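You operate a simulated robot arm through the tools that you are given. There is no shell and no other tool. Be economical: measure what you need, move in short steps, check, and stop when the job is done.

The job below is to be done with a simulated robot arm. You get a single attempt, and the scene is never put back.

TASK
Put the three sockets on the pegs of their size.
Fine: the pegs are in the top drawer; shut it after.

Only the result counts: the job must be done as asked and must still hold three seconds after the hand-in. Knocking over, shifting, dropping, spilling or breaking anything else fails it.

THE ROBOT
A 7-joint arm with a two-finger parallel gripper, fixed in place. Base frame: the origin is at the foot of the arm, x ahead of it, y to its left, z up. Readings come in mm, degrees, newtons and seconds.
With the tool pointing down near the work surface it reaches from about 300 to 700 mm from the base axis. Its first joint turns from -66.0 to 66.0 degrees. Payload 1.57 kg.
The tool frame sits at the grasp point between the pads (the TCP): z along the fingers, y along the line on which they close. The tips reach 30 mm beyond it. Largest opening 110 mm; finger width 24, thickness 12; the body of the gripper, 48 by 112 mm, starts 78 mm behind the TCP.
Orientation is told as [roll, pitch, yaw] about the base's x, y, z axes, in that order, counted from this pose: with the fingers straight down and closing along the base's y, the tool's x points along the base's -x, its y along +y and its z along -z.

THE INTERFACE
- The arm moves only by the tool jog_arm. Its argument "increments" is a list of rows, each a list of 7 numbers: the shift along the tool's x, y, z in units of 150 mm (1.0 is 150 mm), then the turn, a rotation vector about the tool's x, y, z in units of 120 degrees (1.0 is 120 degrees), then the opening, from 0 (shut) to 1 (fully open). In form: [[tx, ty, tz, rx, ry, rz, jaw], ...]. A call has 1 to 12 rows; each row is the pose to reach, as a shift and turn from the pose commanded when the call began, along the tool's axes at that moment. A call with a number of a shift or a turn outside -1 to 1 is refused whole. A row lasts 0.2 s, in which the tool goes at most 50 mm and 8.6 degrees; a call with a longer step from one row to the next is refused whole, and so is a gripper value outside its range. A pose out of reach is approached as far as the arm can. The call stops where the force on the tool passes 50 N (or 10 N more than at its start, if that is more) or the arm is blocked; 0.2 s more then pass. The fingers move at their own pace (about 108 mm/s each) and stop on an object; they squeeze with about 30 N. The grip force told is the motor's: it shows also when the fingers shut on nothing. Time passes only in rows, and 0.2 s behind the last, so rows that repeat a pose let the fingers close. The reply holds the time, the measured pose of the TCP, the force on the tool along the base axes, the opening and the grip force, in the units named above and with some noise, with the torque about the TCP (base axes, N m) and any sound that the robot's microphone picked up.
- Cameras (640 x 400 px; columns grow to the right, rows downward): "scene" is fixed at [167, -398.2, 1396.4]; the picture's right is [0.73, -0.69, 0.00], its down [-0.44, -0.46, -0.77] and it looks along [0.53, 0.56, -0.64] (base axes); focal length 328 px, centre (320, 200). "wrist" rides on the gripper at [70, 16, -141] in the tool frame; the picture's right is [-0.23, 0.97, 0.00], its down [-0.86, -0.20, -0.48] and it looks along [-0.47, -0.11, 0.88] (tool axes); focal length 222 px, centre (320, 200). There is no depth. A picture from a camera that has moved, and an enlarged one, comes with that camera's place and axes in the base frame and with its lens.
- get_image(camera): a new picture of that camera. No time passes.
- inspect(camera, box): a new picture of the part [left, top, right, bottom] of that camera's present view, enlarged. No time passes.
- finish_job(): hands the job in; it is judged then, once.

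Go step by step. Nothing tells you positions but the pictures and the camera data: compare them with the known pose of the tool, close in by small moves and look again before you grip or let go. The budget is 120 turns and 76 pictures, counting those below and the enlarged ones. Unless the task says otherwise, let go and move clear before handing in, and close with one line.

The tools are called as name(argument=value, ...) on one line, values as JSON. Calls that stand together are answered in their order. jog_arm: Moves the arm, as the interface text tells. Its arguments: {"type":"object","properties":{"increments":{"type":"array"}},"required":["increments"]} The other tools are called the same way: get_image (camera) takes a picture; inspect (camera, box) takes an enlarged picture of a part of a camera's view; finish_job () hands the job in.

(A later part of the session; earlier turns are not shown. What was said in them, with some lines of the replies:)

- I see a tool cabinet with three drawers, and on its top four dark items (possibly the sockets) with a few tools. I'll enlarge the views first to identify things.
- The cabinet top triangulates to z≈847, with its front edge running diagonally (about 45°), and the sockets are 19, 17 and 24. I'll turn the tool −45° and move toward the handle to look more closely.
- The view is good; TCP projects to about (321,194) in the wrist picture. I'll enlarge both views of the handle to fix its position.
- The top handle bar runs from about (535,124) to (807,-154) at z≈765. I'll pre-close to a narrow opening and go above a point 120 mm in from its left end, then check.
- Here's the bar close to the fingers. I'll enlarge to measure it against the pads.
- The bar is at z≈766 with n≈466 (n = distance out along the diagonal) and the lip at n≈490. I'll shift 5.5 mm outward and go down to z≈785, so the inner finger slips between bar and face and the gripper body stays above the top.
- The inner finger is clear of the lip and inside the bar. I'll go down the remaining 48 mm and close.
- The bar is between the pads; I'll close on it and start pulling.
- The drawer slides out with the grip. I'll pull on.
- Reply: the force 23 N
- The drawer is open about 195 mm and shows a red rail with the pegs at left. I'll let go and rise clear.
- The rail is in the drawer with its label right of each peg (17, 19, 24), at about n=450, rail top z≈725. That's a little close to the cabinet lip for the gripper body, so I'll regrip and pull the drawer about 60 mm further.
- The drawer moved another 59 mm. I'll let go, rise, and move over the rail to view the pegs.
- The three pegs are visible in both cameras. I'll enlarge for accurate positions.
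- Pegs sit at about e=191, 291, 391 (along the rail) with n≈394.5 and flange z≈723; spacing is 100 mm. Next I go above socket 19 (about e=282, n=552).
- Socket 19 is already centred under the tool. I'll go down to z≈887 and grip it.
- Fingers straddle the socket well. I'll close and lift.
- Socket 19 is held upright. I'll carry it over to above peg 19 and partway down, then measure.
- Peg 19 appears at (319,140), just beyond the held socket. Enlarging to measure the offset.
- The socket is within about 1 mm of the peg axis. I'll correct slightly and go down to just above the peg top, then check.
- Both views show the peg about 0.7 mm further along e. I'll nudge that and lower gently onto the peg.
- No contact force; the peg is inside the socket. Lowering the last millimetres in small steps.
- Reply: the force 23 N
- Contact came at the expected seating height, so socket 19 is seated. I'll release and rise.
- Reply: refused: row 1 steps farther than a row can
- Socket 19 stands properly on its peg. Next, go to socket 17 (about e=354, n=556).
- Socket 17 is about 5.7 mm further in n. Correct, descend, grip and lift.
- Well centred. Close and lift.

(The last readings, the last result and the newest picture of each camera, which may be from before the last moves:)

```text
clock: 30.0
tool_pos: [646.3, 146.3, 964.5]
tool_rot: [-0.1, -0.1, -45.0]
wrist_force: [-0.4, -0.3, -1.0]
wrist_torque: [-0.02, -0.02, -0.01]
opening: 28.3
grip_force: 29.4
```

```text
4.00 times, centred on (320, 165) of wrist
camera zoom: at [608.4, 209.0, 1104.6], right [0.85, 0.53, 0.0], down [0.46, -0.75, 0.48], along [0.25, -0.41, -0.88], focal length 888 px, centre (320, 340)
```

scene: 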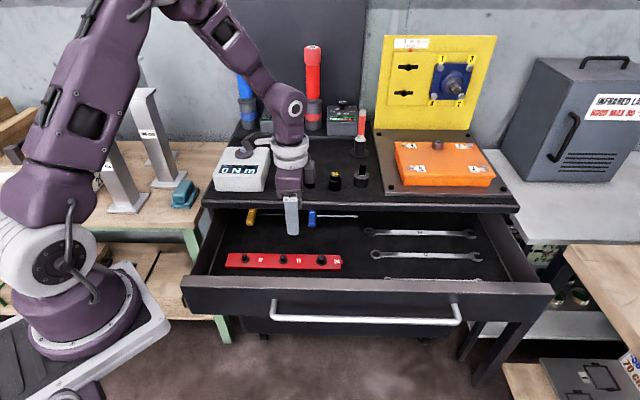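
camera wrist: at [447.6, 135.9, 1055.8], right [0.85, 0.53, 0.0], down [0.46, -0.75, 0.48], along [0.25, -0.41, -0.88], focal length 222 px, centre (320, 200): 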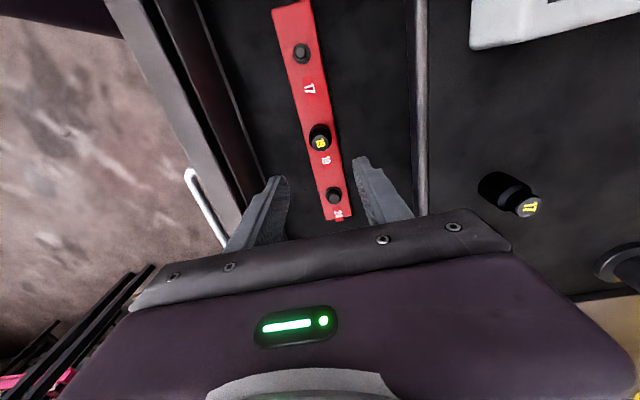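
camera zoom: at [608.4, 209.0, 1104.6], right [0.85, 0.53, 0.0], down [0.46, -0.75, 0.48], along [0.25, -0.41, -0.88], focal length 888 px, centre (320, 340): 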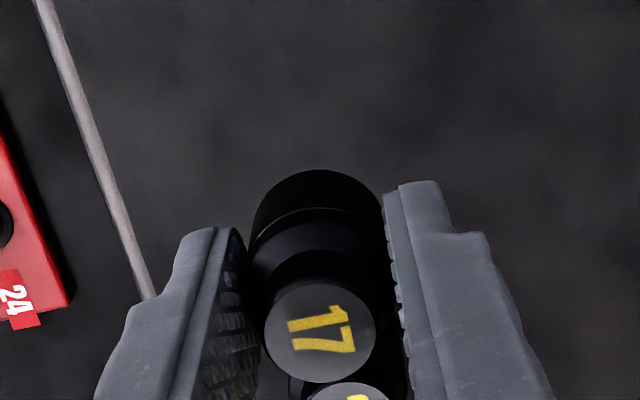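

Socket 17 is held well. I'll move out over the drawer first, then along to peg 17.

jog_arm(increments=[[0, -0.2, 0, 0, 0, 0, 0.1], [0, -0.5, 0, 0, 0, 0, 0.1], [0, -0.8, 0, 0, 0, 0, 0.1], [0.1, -1.0, 0, 0, 0, 0, 0.1], [0.4, -1.0, 0, 0, 0, 0, 0.1], [0.7, -1.0, 0, 0, 0, 0, 0.1], [0.9, -1.0, 0, 0, 0, 0, 0.1]])

jog_arm(increments=[[0.187, -0.103, 0.0, 0, 0, 0, 0.1], [0.187, -0.103, 0.25, 0, 0, 0, 0.1], [0.187, -0.103, 0.5, 0, 0, 0, 0.1], [0.187, -0.103, 0.5, 0, 0, 0, 0.1]])

inspect(camera="wrist", box=[270, 115, 370, 215])

inspect(camera="scene", box=[210, 195, 330, 280])

```text
clock: 31.6
tool_pos: [443.7, 135.5, 963.6]
tool_rot: [0.0, 0.1, -45.0]
wrist_force: [-0.9, 0.4, -1.2]
wrist_torque: [0.0, 0.0, -0.04]
opening: 28.2
grip_force: 30.1
```

```text
clock: 32.6
tool_pos: [412.0, 144.4, 886.9]
tool_rot: [0.0, 0.0, -45.0]
wrist_force: [0.0, 0.8, -1.0]
wrist_torque: [0.02, 0.0, 0.02]
opening: 28.4
grip_force: 29.7
```

```text
4.00 times, centred on (320, 165) of wrist
camera zoom: at [375.3, 207.4, 1028.3], right [0.85, 0.53, 0.0], down [0.46, -0.75, 0.48], along [0.25, -0.41, -0.88], focal length 888 px, centre (320, 340)
```

zoom: 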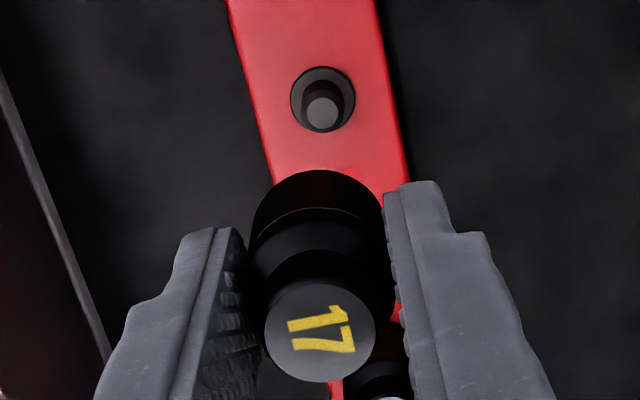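

```text
4.71 times, centred on (270, 238) of scene
camera zoom: at [167.0, -398.2, 1396.4], right [0.73, -0.69, 0.0], down [-0.44, -0.46, -0.77], along [0.53, 0.56, -0.64], focal length 1542 px, centre (555, 24)
```

zoom: 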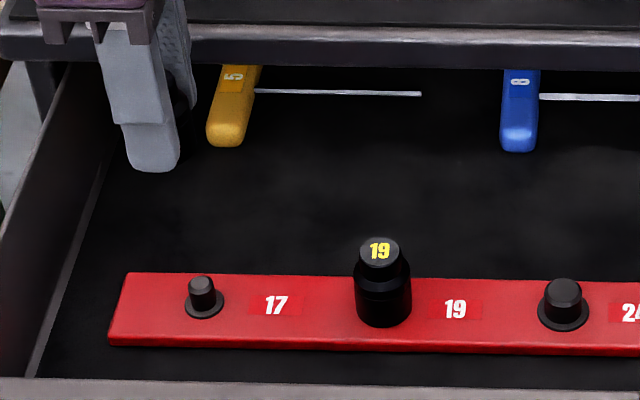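

Slight correction needed (about +1.8 mm along e). Then I go down to just above the peg top and check again.

jog_arm(increments=[[-0.011, 0.002, 0.2, 0, 0, 0, 0.1], [-0.011, 0.002, 0.4, 0, 0, 0, 0.1], [-0.011, 0.002, 0.6, 0, 0, 0, 0.1], [-0.011, 0.002, 0.6, 0, 0, 0, 0.1]])

inspect(camera="wrist", box=[270, 115, 370, 215])

inspect(camera="scene", box=[215, 225, 305, 280])

```text
clock: 33.6
tool_pos: [415.2, 143.9, 798.3]
tool_rot: [0.0, 0.0, -45.0]
wrist_force: [-0.3, 0.9, -0.1]
wrist_torque: [0.0, 0.0, 0.03]
opening: 28.2
grip_force: 29.9
```

```text
4.00 times, centred on (320, 165) of wrist
camera zoom: at [377.9, 206.6, 938.4], right [0.85, 0.53, 0.0], down [0.46, -0.75, 0.48], along [0.25, -0.41, -0.88], focal length 888 px, centre (320, 340)
```

zoom: 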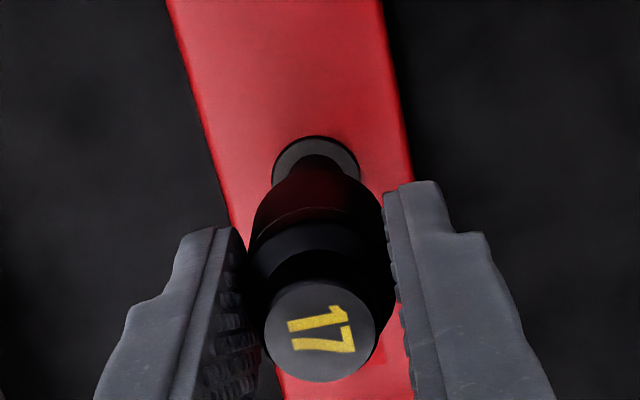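

```text
7.11 times, centred on (260, 252) of scene
camera zoom: at [167.0, -398.2, 1396.4], right [0.73, -0.69, 0.0], down [-0.44, -0.46, -0.77], along [0.53, 0.56, -0.64], focal length 2330 px, centre (747, -173)
```

zoom: 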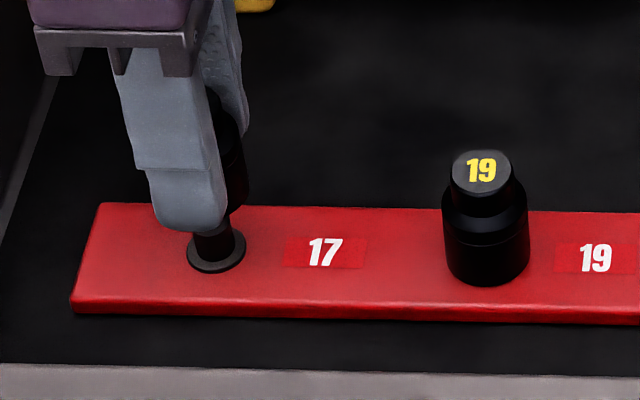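

The peg now lies about 1 mm back along e and 0.8 mm lower in n; correct and lower gently.

jog_arm(increments=[[0.006, -0.005, 0, 0, 0, 0, 0.1], [0.006, -0.005, 0.04, 0, 0, 0, 0.1], [0.006, -0.005, 0.08, 0, 0, 0, 0.1], [0.006, -0.005, 0.12, 0, 0, 0, 0.1], [0.006, -0.005, 0.16, 0, 0, 0, 0.1]])

inspect(camera="scene", box=[215, 225, 305, 280])

```text
clock: 34.8
tool_pos: [415.1, 144.3, 774.1]
tool_rot: [0.0, 0.0, -44.9]
wrist_force: [-0.3, -0.4, -1.0]
wrist_torque: [0.04, 0.02, 0.02]
opening: 28.1
grip_force: 30.1
```

```text
7.11 times, centred on (260, 252) of scene
camera zoom: at [167.0, -398.2, 1396.4], right [0.73, -0.69, 0.0], down [-0.44, -0.46, -0.77], along [0.53, 0.56, -0.64], focal length 2330 px, centre (747, -173)
```

zoom: 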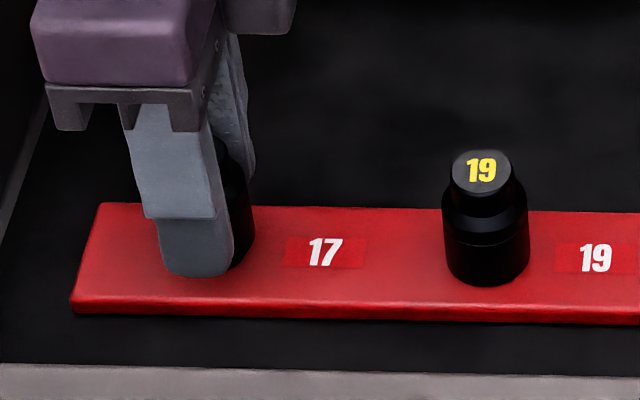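

No contact, the peg top is inside. Continue down in small steps.

jog_arm(increments=[[0, 0, 0.01, 0, 0, 0, 0.1], [0, 0, 0.02, 0, 0, 0, 0.1], [0, 0, 0.03, 0, 0, 0, 0.1], [0, 0, 0.035, 0, 0, 0, 0.1]])

```text
clock: 35.8
tool_pos: [413.9, 146.4, 768.6]
tool_rot: [0.0, 0.1, -45.0]
wrist_force: [0.0, -0.1, -2.2]
wrist_torque: [0.02, 0.03, 0.02]
opening: 28.4
grip_force: 30.0
```

jog_arm(increments=[[0, 0, 0.007, 0, 0, 0, 0.1], [0, 0, 0.014, 0, 0, 0, 0.1], [0, 0, 0.02, 0, 0, 0, 0.1]])

```text
clock: 36.6
tool_pos: [413.8, 144.7, 765.4]
tool_rot: [0.1, -0.1, -45.0]
wrist_force: [-3.0, 2.1, 23.1]
wrist_torque: [0.28, 0.18, -0.02]
opening: 28.4
grip_force: 29.6
```

Seated with the expected contact height. Release and rise.

jog_arm(increments=[[0, 0, -0.007, 0, 0, 0, 0.4], [0, 0, -0.007, 0, 0, 0, 0.5], [0, 0, -0.2, 0, 0, 0, 0.5], [0, 0, -0.5, 0, 0, 0, 0.5], [0, 0, -0.8, 0, 0, 0, 0.5], [0, 0, -1.0, 0, 0, 0, 0.5]])

jog_arm(increments=[[0, 0, -0.3, 0, 0, 0, 0.5], [-0.3, 0, -0.33, 0, 0, 0, 0.5], [-0.6, 0, -0.33, 0, 0, 0, 0.5], [-0.85, 0.1, -0.33, 0, 0, 0, 0.5], [-1.0, 0.3, -0.33, 0, 0, 0, 0.5]])

jog_arm(increments=[[-0.2, 0.2, 0, 0, 0, 0, 0.5], [-0.4, 0.4, 0, 0, 0, 0, 0.5], [-0.55, 0.6, 0, 0, 0, 0, 0.5], [-0.55, 0.72, 0, 0, 0, 0, 0.5], [-0.55, 0.72, 0, 0, 0, 0, 0.5]])

get_image(camera="wrist")

inspect(camera="scene", box=[220, 215, 360, 285])

```text
clock: 38.0
tool_pos: [413.4, 141.8, 916.4]
tool_rot: [0.0, 0.0, -45.0]
wrist_force: [0.3, -0.7, 0.3]
wrist_torque: [-0.02, 0.0, -0.03]
opening: 55.0
grip_force: 0.1
```

```text
clock: 39.2
tool_pos: [553.1, 69.3, 964.0]
tool_rot: [0.0, 0.0, -44.8]
wrist_force: [0.7, -0.2, 0.0]
wrist_torque: [0.02, -0.02, -0.01]
opening: 54.9
grip_force: 0.0
```

```text
clock: 40.4
tool_pos: [678.9, 85.6, 960.1]
tool_rot: [-1.1, 0.6, -44.3]
wrist_force: [0.4, 0.0, 0.5]
wrist_torque: [0.0, -0.03, -0.02]
opening: 54.9
grip_force: 0.0
out of reach, approached as far as the arm can: row 4
```

```text
27 pictures are left
camera wrist: at [642.4, 148.5, 1101.4], right [0.84, 0.54, -0.02], down [0.48, -0.74, 0.47], along [0.24, -0.41, -0.88], focal length 222 px, centre (320, 200)
```

wrist: 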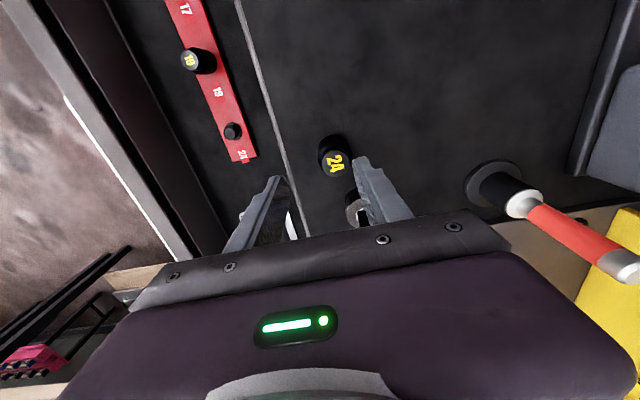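

```text
4.57 times, centred on (290, 250) of scene
camera zoom: at [167.0, -398.2, 1396.4], right [0.73, -0.69, 0.0], down [-0.44, -0.46, -0.77], along [0.53, 0.56, -0.64], focal length 1498 px, centre (457, -29)
```

zoom: 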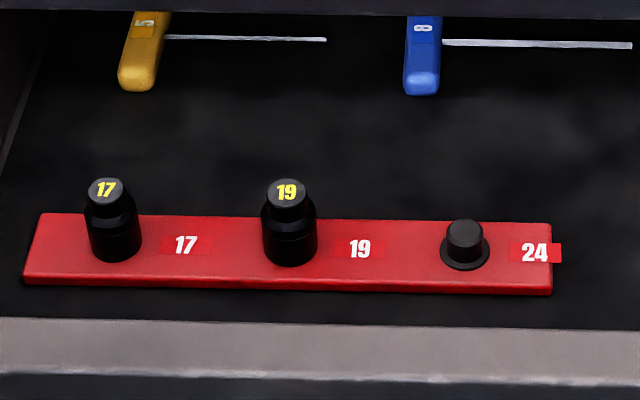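

Sockets 17 and 19 are on their pegs. Socket 24 is at about (690,96), at the edge of the reach at this height; I'll try lower, at z≈935, just above its top.

jog_arm(increments=[[0, 0, 0.1, 0, 0, 0, 0.5], [0, 0, 0.18, 0, 0, 0, 0.5], [0.017, 0.054, 0.18, 0, 0, 0, 0.5], [0.017, 0.054, 0.18, 0, 0, 0, 0.5]])

inspect(camera="wrist", box=[240, 110, 400, 220])

```text
clock: 41.4
tool_pos: [684.9, 94.0, 935.0]
tool_rot: [-0.6, 0.3, -44.3]
wrist_force: [0.5, 0.4, -0.9]
wrist_torque: [-0.02, 0.0, -0.02]
opening: 54.9
grip_force: 0.0
out of reach, approached as far as the arm can: row 3
```

```text
3.64 times, centred on (320, 165) of wrist
camera zoom: at [648.4, 156.2, 1076.3], right [0.84, 0.54, -0.01], down [0.48, -0.74, 0.48], along [0.25, -0.41, -0.88], focal length 808 px, centre (320, 327)
```

zoom: 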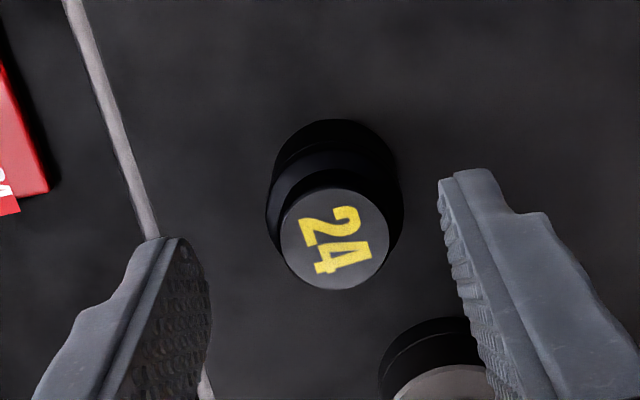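

Lower gives more reach. I'll go down to z≈888 with the fingers open and look again.

jog_arm(increments=[[0, -0.008, 0.1, 0, 0, 0, 0.5], [0, -0.008, 0.2, 0, 0, 0, 0.5], [0, -0.008, 0.31, 0, 0, 0, 0.5], [0, -0.008, 0.31, 0, 0, 0, 0.5]])

inspect(camera="wrist", box=[240, 110, 400, 220])

```text
clock: 42.4
tool_pos: [689.3, 95.5, 891.4]
tool_rot: [0.0, -0.1, -44.9]
wrist_force: [0.2, 0.2, -0.3]
wrist_torque: [-0.02, 0.03, -0.03]
opening: 55.1
grip_force: 0.0
```

```text
3.64 times, centred on (320, 165) of wrist
camera zoom: at [651.9, 157.8, 1032.4], right [0.85, 0.53, 0.0], down [0.46, -0.75, 0.48], along [0.25, -0.41, -0.88], focal length 808 px, centre (320, 327)
```

zoom: 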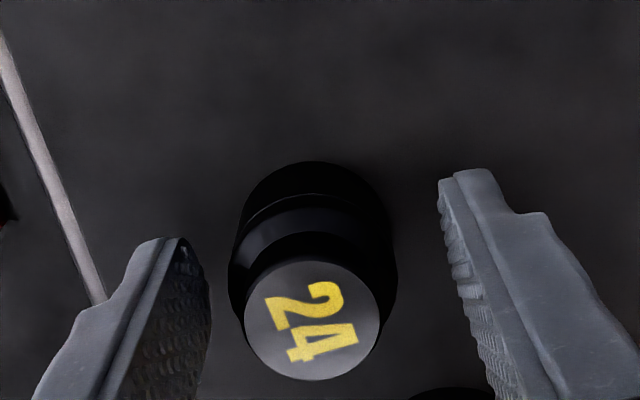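

In reach and upright; the socket is nearly centred. I'll nudge, close, then lift while moving inward to stay in reach.

jog_arm(increments=[[0, -0.008, 0.02, 0, 0, 0, 0.5], [0, -0.008, 0.02, 0, 0, 0, 0.1], [0, -0.008, 0.02, 0, 0, 0, 0.1], [0, -0.008, 0.02, 0, 0, 0, 0.1], [0, -0.02, -0.05, 0, 0, 0, 0.1], [0, -0.1, -0.1, 0, 0, 0, 0.1], [0, -0.25, -0.2, 0, 0, 0, 0.1], [0, -0.4, -0.35, 0, 0, 0, 0.1], [0, -0.5, -0.5, 0, 0, 0, 0.1]])

inspect(camera="wrist", box=[270, 115, 370, 215])

```text
clock: 44.4
tool_pos: [635.6, 41.8, 965.2]
tool_rot: [-0.1, -0.1, -45.0]
wrist_force: [0.2, -0.2, -0.9]
wrist_torque: [0.0, 0.02, -0.04]
opening: 35.4
grip_force: 30.7
```

```text
4.00 times, centred on (320, 165) of wrist
camera zoom: at [598.8, 103.9, 1107.0], right [0.85, 0.53, 0.0], down [0.46, -0.75, 0.48], along [0.25, -0.41, -0.88], focal length 888 px, centre (320, 340)
```

zoom: 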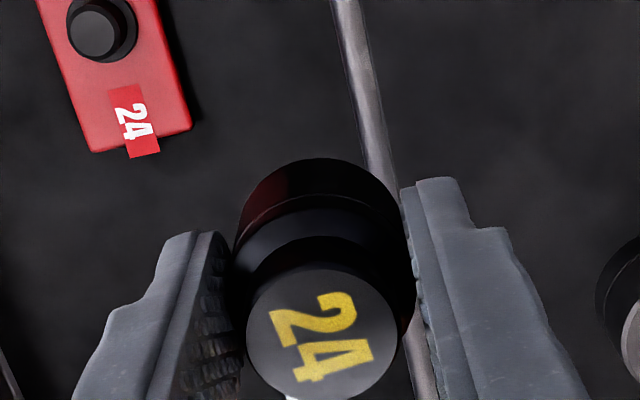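

Socket 24 is held. Move to above peg 24 (e≈391, n≈395) and partway down.

jog_arm(increments=[[0.06, -0.2, 0, 0, 0, 0, 0.1], [0.13, -0.4, 0, 0, 0, 0, 0.1], [0.19, -0.56, 0, 0, 0, 0, 0.1], [0.19, -0.56, 0.25, 0, 0, 0, 0.1], [0.19, -0.56, 0.52, 0, 0, 0, 0.1], [0.19, -0.56, 0.52, 0, 0, 0, 0.1]])

inspect(camera="wrist", box=[270, 115, 370, 215])

inspect(camera="scene", box=[250, 195, 370, 280])

```text
clock: 45.8
tool_pos: [557.1, 3.0, 887.6]
tool_rot: [0.0, 0.0, -45.0]
wrist_force: [0.4, -0.3, -1.2]
wrist_torque: [-0.02, -0.01, 0.02]
opening: 35.1
grip_force: 29.3
```

```text
4.00 times, centred on (320, 165) of wrist
camera zoom: at [519.5, 65.8, 1029.1], right [0.85, 0.53, 0.0], down [0.46, -0.75, 0.48], along [0.25, -0.41, -0.88], focal length 888 px, centre (320, 340)
```

zoom: 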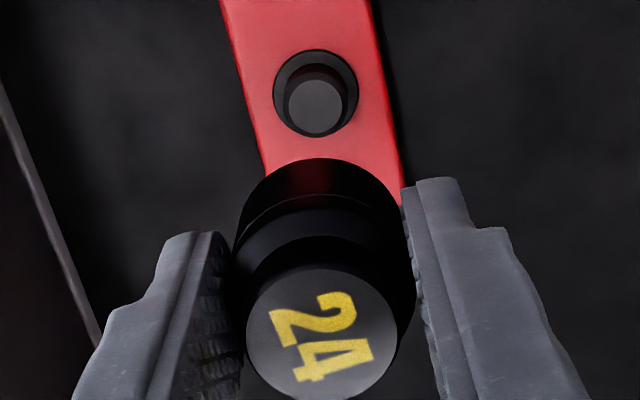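

```text
4.71 times, centred on (310, 238) of scene
camera zoom: at [167.0, -398.2, 1396.4], right [0.73, -0.69, 0.0], down [-0.44, -0.46, -0.77], along [0.53, 0.56, -0.64], focal length 1542 px, centre (367, 24)
```

zoom: 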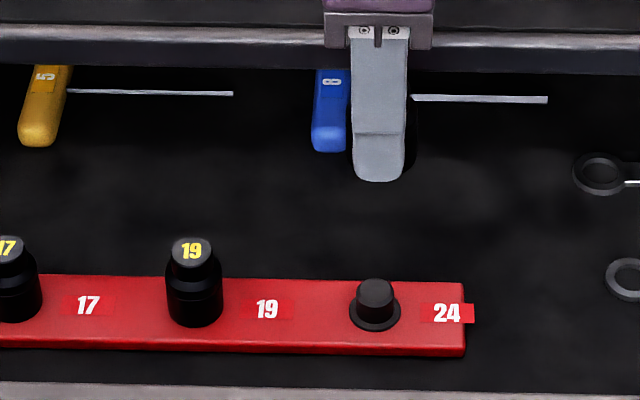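

The peg is about 1.9 mm lower in n and 0.9 mm back in e. Correct and go down to just above it.

jog_arm(increments=[[0.006, -0.012, 0.2, 0, 0, 0, 0.1], [0.006, -0.012, 0.4, 0, 0, 0, 0.1], [0.006, -0.012, 0.59, 0, 0, 0, 0.1], [0.006, -0.012, 0.59, 0, 0, 0, 0.1]])

inspect(camera="wrist", box=[270, 115, 370, 215])

inspect(camera="scene", box=[275, 225, 365, 280])

```text
clock: 46.8
tool_pos: [555.4, 2.6, 800.4]
tool_rot: [0.0, 0.0, -44.9]
wrist_force: [0.1, 0.3, -1.3]
wrist_torque: [-0.02, 0.0, 0.03]
opening: 35.0
grip_force: 30.5
```

```text
4.00 times, centred on (320, 165) of wrist
camera zoom: at [516.9, 64.4, 941.2], right [0.85, 0.53, 0.0], down [0.46, -0.75, 0.48], along [0.25, -0.41, -0.88], focal length 888 px, centre (320, 340)
```

zoom: 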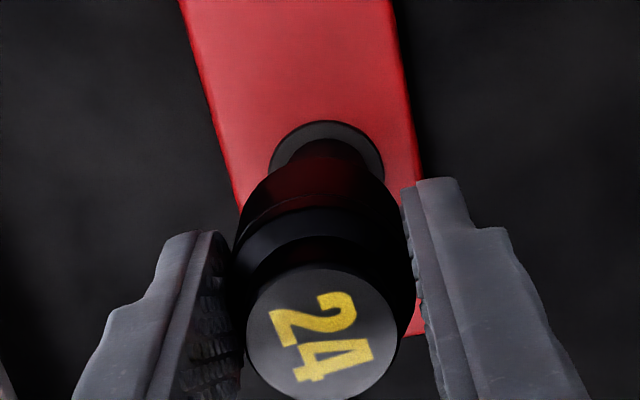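

```text
7.11 times, centred on (320, 252) of scene
camera zoom: at [167.0, -398.2, 1396.4], right [0.73, -0.69, 0.0], down [-0.44, -0.46, -0.77], along [0.53, 0.56, -0.64], focal length 2330 px, centre (320, -173)
```

zoom: 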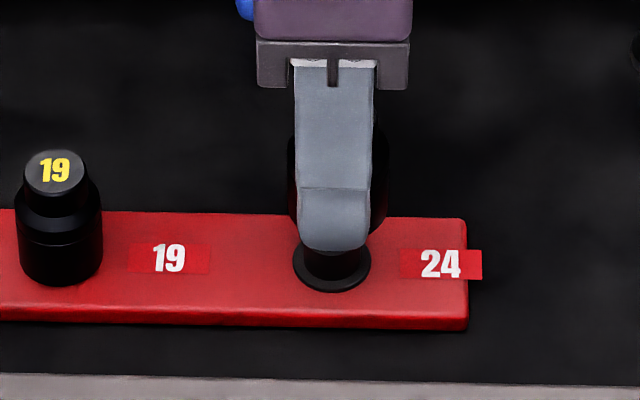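

Comparing both views, the peg is about 1.5 mm back in e and 1.2 mm further in n relative to the socket's rim. I'll correct and verify before lowering.

jog_arm(increments=[[0.01, 0.007, 0, 0, 0, 0, 0.1], [0.01, 0.007, 0.02, 0, 0, 0, 0.1], [0.01, 0.007, 0.02, 0, 0, 0, 0.1]])

inspect(camera="wrist", box=[285, 135, 355, 185])

inspect(camera="scene", box=[300, 235, 345, 270])

```text
clock: 47.6
tool_pos: [554.4, 3.6, 797.2]
tool_rot: [-0.1, 0.0, -45.0]
wrist_force: [0.1, -0.2, -1.3]
wrist_torque: [-0.04, 0.04, 0.02]
opening: 35.2
grip_force: 29.8
```

```text
8.00 times, centred on (320, 160) of wrist
camera zoom: at [516.8, 66.1, 938.0], right [0.85, 0.53, 0.0], down [0.46, -0.75, 0.48], along [0.25, -0.41, -0.88], focal length 1777 px, centre (320, 520)
```

zoom: 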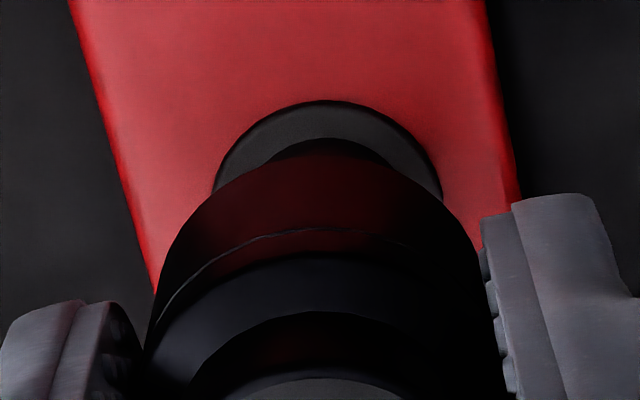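

```text
11.43 times, centred on (322, 252) of scene
camera zoom: at [167.0, -398.2, 1396.4], right [0.73, -0.69, 0.0], down [-0.44, -0.46, -0.77], along [0.53, 0.56, -0.64], focal length 3745 px, centre (291, -400)
```

zoom: 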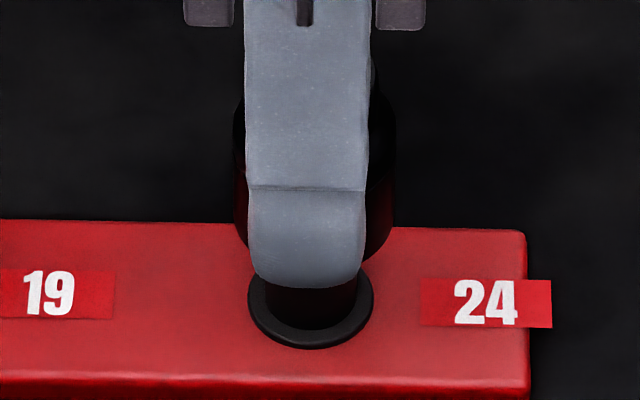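

Nearly aligned (0.7 mm left in e). Correct and lower gently over the peg.

jog_arm(increments=[[0.0045, 0, 0, 0, 0, 0, 0.1], [0.0045, 0, 0.04, 0, 0, 0, 0.1], [0.0045, 0, 0.08, 0, 0, 0, 0.1], [0.0045, 0, 0.12, 0, 0, 0, 0.1], [0.0045, 0, 0.16, 0, 0, 0, 0.1]])

```text
clock: 48.8
tool_pos: [555.0, 4.1, 772.2]
tool_rot: [0.1, 0.0, -44.9]
wrist_force: [-1.2, 0.3, -1.1]
wrist_torque: [0.02, -0.01, -0.03]
opening: 35.2
grip_force: 29.7
```

jog_arm(increments=[[0, 0, 0.01, 0, 0, 0, 0.1], [0, 0, 0.02, 0, 0, 0, 0.1], [0, 0, 0.03, 0, 0, 0, 0.1]])

inspect(camera="scene", box=[275, 225, 365, 280])

```text
clock: 49.6
tool_pos: [554.4, 4.8, 768.6]
tool_rot: [-0.1, -0.1, -45.0]
wrist_force: [0.5, 1.0, -1.9]
wrist_torque: [0.01, -0.03, 0.0]
opening: 35.1
grip_force: 29.7
```

```text
7.11 times, centred on (320, 252) of scene
camera zoom: at [167.0, -398.2, 1396.4], right [0.73, -0.69, 0.0], down [-0.44, -0.46, -0.77], along [0.53, 0.56, -0.64], focal length 2330 px, centre (320, -173)
```

zoom: 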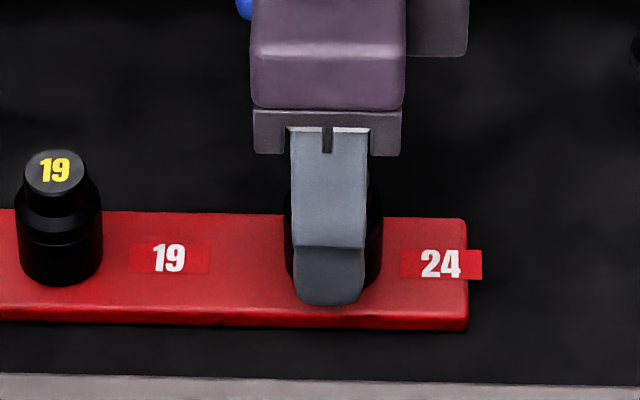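

jog_arm(increments=[[0, 0, 0.007, 0, 0, 0, 0.1], [0, 0, 0.014, 0, 0, 0, 0.1]])

```text
clock: 50.2
tool_pos: [555.2, 4.4, 766.7]
tool_rot: [0.1, 0.0, -44.9]
wrist_force: [-4.4, 0.9, 19.4]
wrist_torque: [0.28, 0.3, 0.04]
opening: 35.3
grip_force: 30.1
```

Socket 24 is seated. Release, rise, and move back over the handle.

jog_arm(increments=[[0, 0, -0.006, 0, 0, 0, 0.45], [0, 0, -0.006, 0, 0, 0, 0.55], [0, 0, -0.2, 0, 0, 0, 0.55], [0, 0, -0.5, 0, 0, 0, 0.5], [0, 0, -0.8, 0, 0, 0, 0.5], [0, 0, -1.0, 0, 0, 0, 0.5]])

jog_arm(increments=[[0, -0.25, 0, 0, 0, 0, 0.4], [-0.05, -0.5, 0, 0, 0, 0, 0.25], [-0.1, -0.75, 0, 0, 0, 0, 0.25], [-0.133, -1.0, 0, 0, 0, 0, 0.25]])

jog_arm(increments=[[0, -0.244, 0, 0, 0, 0, 0.25], [0, -0.244, 0.2, 0, 0, 0, 0.25], [0, -0.244, 0.2, 0, 0, 0, 0.25]])

get_image(camera="scene")

inspect(camera="scene", box=[220, 215, 360, 285])

inspect(camera="wrist", box=[240, 100, 400, 220])

```text
clock: 51.6
tool_pos: [554.5, 4.4, 916.6]
tool_rot: [0.1, 0.0, -45.0]
wrist_force: [-0.7, -0.1, 0.2]
wrist_torque: [0.0, 0.01, 0.0]
opening: 55.0
grip_force: 0.0
```

```text
clock: 52.6
tool_pos: [463.1, -116.7, 917.2]
tool_rot: [0.0, 0.0, -44.9]
wrist_force: [-0.1, -0.4, 0.3]
wrist_torque: [-0.04, -0.03, -0.02]
opening: 27.7
grip_force: 0.0
```

```text
clock: 53.4
tool_pos: [437.0, -143.0, 887.2]
tool_rot: [-0.1, 0.0, -45.0]
wrist_force: [-0.2, -0.3, 0.4]
wrist_torque: [-0.02, -0.02, 0.02]
opening: 27.4
grip_force: 0.1
```

```text
15 pictures are left
```

scene: 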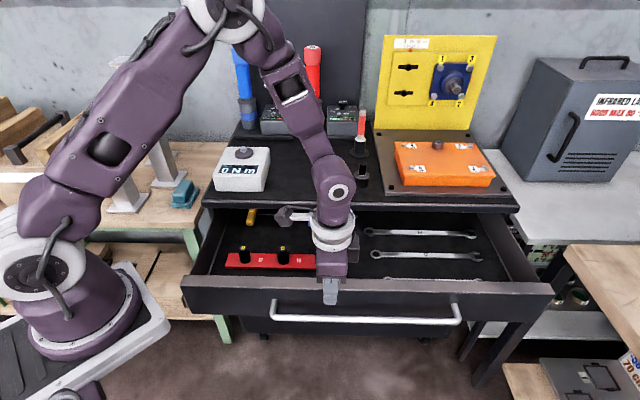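

```text
4.57 times, centred on (290, 250) of scene
camera zoom: at [167.0, -398.2, 1396.4], right [0.73, -0.69, 0.0], down [-0.44, -0.46, -0.77], along [0.53, 0.56, -0.64], focal length 1498 px, centre (457, -29)
```

zoom: 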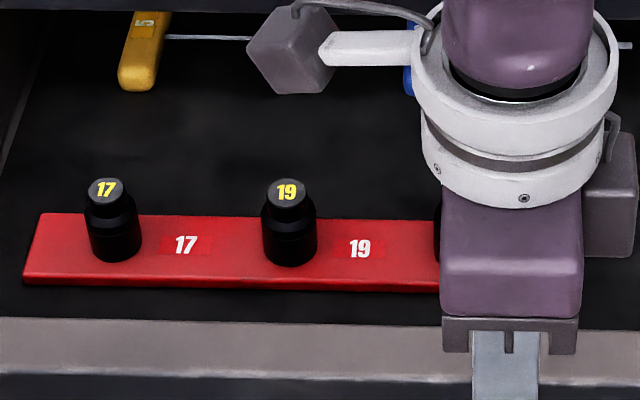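

```text
3.33 times, centred on (320, 160) of wrist
camera zoom: at [399.4, -80.4, 1027.5], right [0.85, 0.53, 0.0], down [0.46, -0.75, 0.48], along [0.25, -0.41, -0.88], focal length 740 px, centre (320, 333)
```

zoom: 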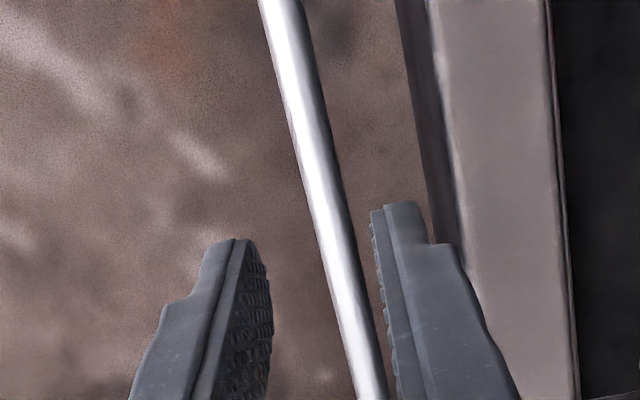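

The bar lies centred between the fingers. Go down, grip, and push the drawer in smoothly.

jog_arm(increments=[[0, 0, 0.25, 0, 0, 0, 0.25], [0, 0, 0.5, 0, 0, 0, 0.25], [0, 0, 0.67, 0, 0, 0, 0.25], [0, 0, 0.67, 0, 0, 0, 0.0], [0, 0, 0.67, 0, 0, 0, 0.0], [0, 0, 0.67, 0, 0, 0, 0.0], [0, 0.04, 0.67, 0, 0, 0, 0.0], [0, 0.1, 0.67, 0, 0, 0, 0.0], [0, 0.17, 0.67, 0, 0, 0, 0.0], [0, 0.25, 0.67, 0, 0, 0, 0.0], [0, 0.33, 0.67, 0, 0, 0, 0.0], [0, 0.41, 0.67, 0, 0, 0, 0.0]])

inspect(camera="scene", box=[200, 190, 400, 315])

```text
clock: 56.0
tool_pos: [480.2, -97.1, 786.3]
tool_rot: [0.0, 0.1, -44.9]
wrist_force: [-0.1, 1.1, 3.5]
wrist_torque: [-0.01, -0.22, -0.04]
opening: 13.9
grip_force: 30.2
```

```text
3.20 times, centred on (300, 252) of scene
camera zoom: at [167.0, -398.2, 1396.5], right [0.73, -0.69, 0.0], down [-0.44, -0.46, -0.77], along [0.53, 0.56, -0.64], focal length 1048 px, centre (384, 32)
```

zoom: 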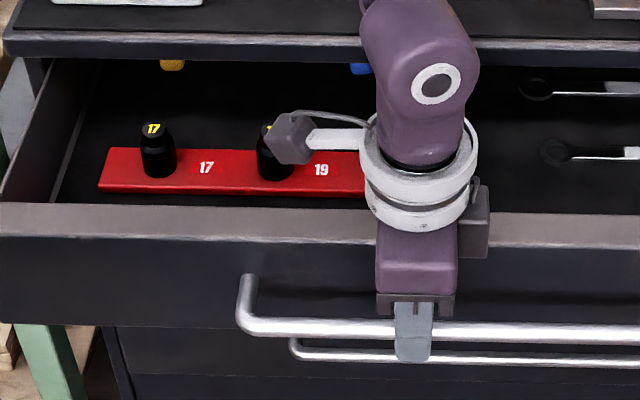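

The drawer glides in and the sockets stand. Push on another 150 mm.

jog_arm(increments=[[0, 0.05, 0, 0, 0, 0, 0], [0, 0.13, 0, 0, 0, 0, 0], [0, 0.22, 0, 0, 0, 0, 0], [0, 0.32, 0, 0, 0, 0, 0], [0, 0.42, 0, 0, 0, 0, 0], [0, 0.52, 0, 0, 0, 0, 0], [0, 0.62, 0, 0, 0, 0, 0], [0, 0.72, 0, 0, 0, 0, 0], [0, 0.82, 0, 0, 0, 0, 0], [0, 0.91, 0, 0, 0, 0, 0], [0, 0.97, 0, 0, 0, 0, 0], [0, 1.0, 0, 0, 0, 0, 0]])

jog_arm(increments=[[0, 0.03, 0, 0, 0, 0, 0], [0, 0.07, 0, 0, 0, 0, 0], [0, 0.11, 0, 0, 0, 0, 0], [0, 0.15, 0, 0, 0, 0, 0], [0, 0.19, 0, 0, 0, 0, 0], [0, 0.22, 0, 0, 0, 0, 0], [0, 0.25, 0, 0, 0, 0, 0], [0, 0.27, 0, 0, 0, 0, 0]])

inspect(camera="scene", box=[200, 180, 420, 300])

```text
clock: 58.6
tool_pos: [586.4, 8.2, 786.0]
tool_rot: [0.1, 0.0, -45.0]
wrist_force: [6.1, -7.6, -9.9]
wrist_torque: [-0.01, -0.01, 0.02]
opening: 13.7
grip_force: 30.2
```

```text
clock: 60.4
tool_pos: [615.0, 35.7, 787.4]
tool_rot: [0.0, 0.1, -44.9]
wrist_force: [4.8, 0.4, -1.9]
wrist_torque: [-0.22, -0.4, -0.02]
opening: 13.8
grip_force: 30.0
```

```text
2.91 times, centred on (310, 240) of scene
camera zoom: at [167.2, -398.2, 1396.4], right [0.73, -0.69, 0.0], down [-0.44, -0.46, -0.77], along [0.53, 0.56, -0.64], focal length 953 px, centre (349, 84)
```

zoom: 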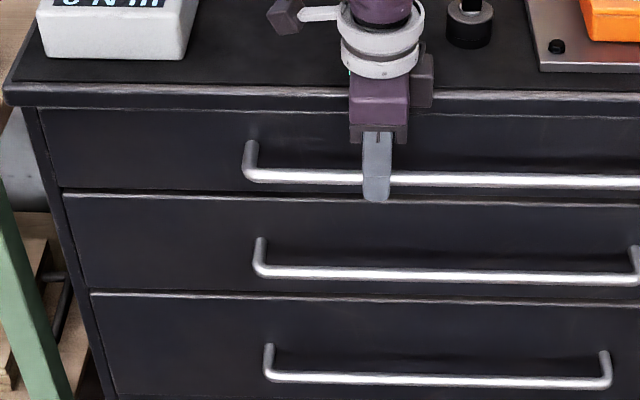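

Nearly shut (about 5 mm to go). Push in small steps until it stops.

jog_arm(increments=[[0, 0.01, 0, 0, 0, 0, 0], [0, 0.02, 0, 0, 0, 0, 0], [0, 0.03, 0, 0, 0, 0, 0], [0, 0.04, 0, 0, 0, 0, 0], [0, 0.05, 0, 0, 0, 0, 0]])

```text
clock: 61.7
tool_pos: [616.5, 37.9, 786.1]
tool_rot: [-0.8, 0.2, -45.1]
wrist_force: [-8.2, -2.9, 10.2]
wrist_torque: [0.06, 0.34, 0.18]
opening: 13.6
grip_force: 30.1
stopped in row 5: the force on the tool passed its limit at 51 N (the readings are from after the stop); the commanded pose is now the measured one
```

The drawer met its stop. Release with a small opening, rise clear, and check.

jog_arm(increments=[[0, 0, 0, 0, 0, 0, 0.2], [0, 0, 0, 0, 0, 0, 0.2], [0, 0, -0.15, 0, 0, 0, 0.2], [0, 0, -0.4, 0, 0, 0, 0.2], [0, 0, -0.7, 0, 0, 0, 0.2], [0, -0.2, -1.0, 0, 0, 0, 0.2], [0, -0.5, -1.0, 0, 0, 0, 0.2], [0, -0.8, -1.0, 0, 0, 0, 0.2]])

get_image(camera="scene")

inspect(camera="scene", box=[200, 180, 530, 300])

inspect(camera="wrist", box=[340, 0, 540, 200])

```text
refused: row 6 steps farther than a row can; nothing moved
```

```text
10 pictures are left
```

scene: 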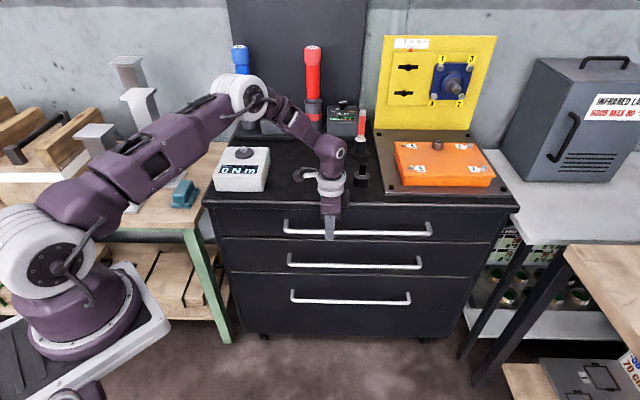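

```text
1.94 times, centred on (365, 240) of scene
camera zoom: at [166.7, -398.2, 1396.5], right [0.73, -0.69, 0.0], down [-0.44, -0.46, -0.77], along [0.53, 0.56, -0.64], focal length 636 px, centre (233, 122)
```

zoom: 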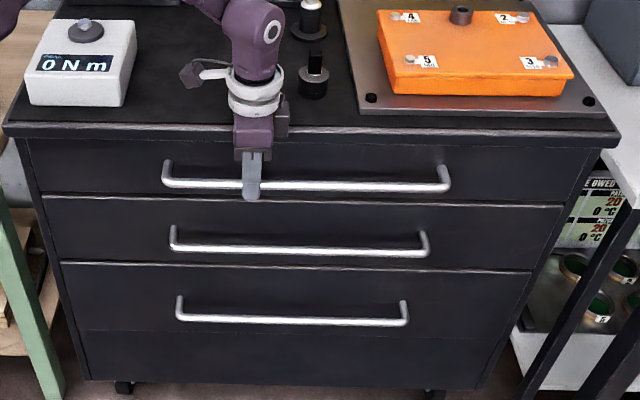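

```text
2.00 times, centred on (440, 100) of wrist
camera zoom: at [580.6, 101.2, 927.1], right [0.85, 0.53, -0.01], down [0.47, -0.74, 0.48], along [0.24, -0.41, -0.88], focal length 444 px, centre (80, 400)
```

zoom: 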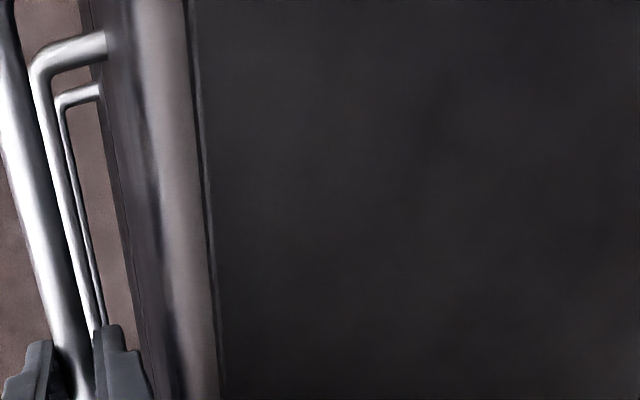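

The drawer looks shut as at the start; the release call was refused for a long step, so I repeat it with shorter rows.

jog_arm(increments=[[0, 0, 0, 0, 0, 0, 0.2], [0, 0, 0, 0, 0, 0, 0.2], [0, 0, -0.15, 0, 0, 0, 0.2], [0, 0, -0.4, 0, 0, 0, 0.2], [0, 0, -0.65, 0, 0, 0, 0.2], [0, 0, -0.9, 0, 0, 0, 0.2], [0, -0.2, -1.0, 0, 0, 0, 0.2], [0, -0.45, -1.0, 0, 0, 0, 0.2], [0, -0.7, -1.0, 0, 0, 0, 0.2]])

inspect(camera="scene", box=[270, 190, 450, 310])

get_image(camera="wrist")

```text
clock: 63.7
tool_pos: [545.0, -34.4, 938.1]
tool_rot: [-0.8, 0.2, -45.1]
wrist_force: [0.2, -0.8, 0.7]
wrist_torque: [-0.02, 0.0, -0.03]
opening: 22.0
grip_force: 0.0
```

```text
3.33 times, centred on (360, 250) of scene
camera zoom: at [167.0, -398.2, 1396.4], right [0.73, -0.69, 0.0], down [-0.44, -0.46, -0.77], along [0.53, 0.56, -0.64], focal length 1092 px, centre (187, 33)
```

zoom: 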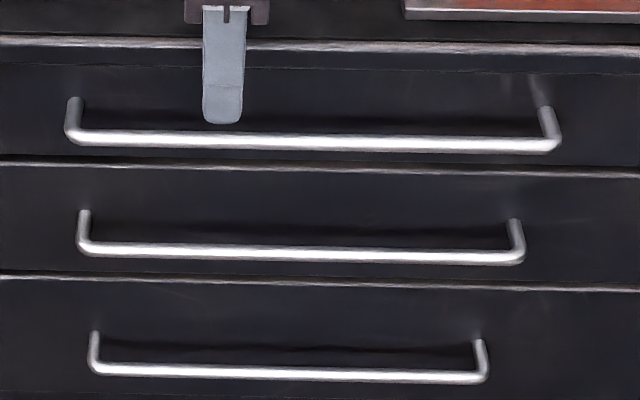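

```text
6 pictures are left
camera wrist: at [508.2, 28.3, 1078.9], right [0.85, 0.53, -0.01], down [0.47, -0.74, 0.48], along [0.24, -0.41, -0.88], focal length 222 px, centre (320, 200)
```

wrist: 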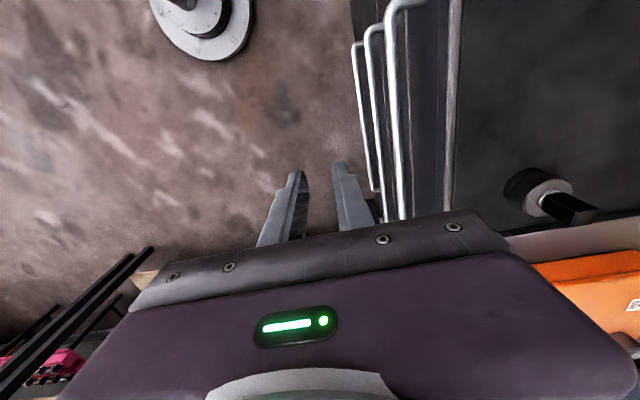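

The handle is at exactly the same picture position as at the start, so the drawer is fully shut, and the arm is clear. I'm handing in.

finish_job()

```text
The job is handed in.
```

I put sockets 17, 19 and 24 on the pegs marked with their size and pushed the top drawer fully shut, with the arm clear of it. The arm was in the way, so I didn't see socket 24 on its peg after letting go. It met firm contact at the same height as the other two.
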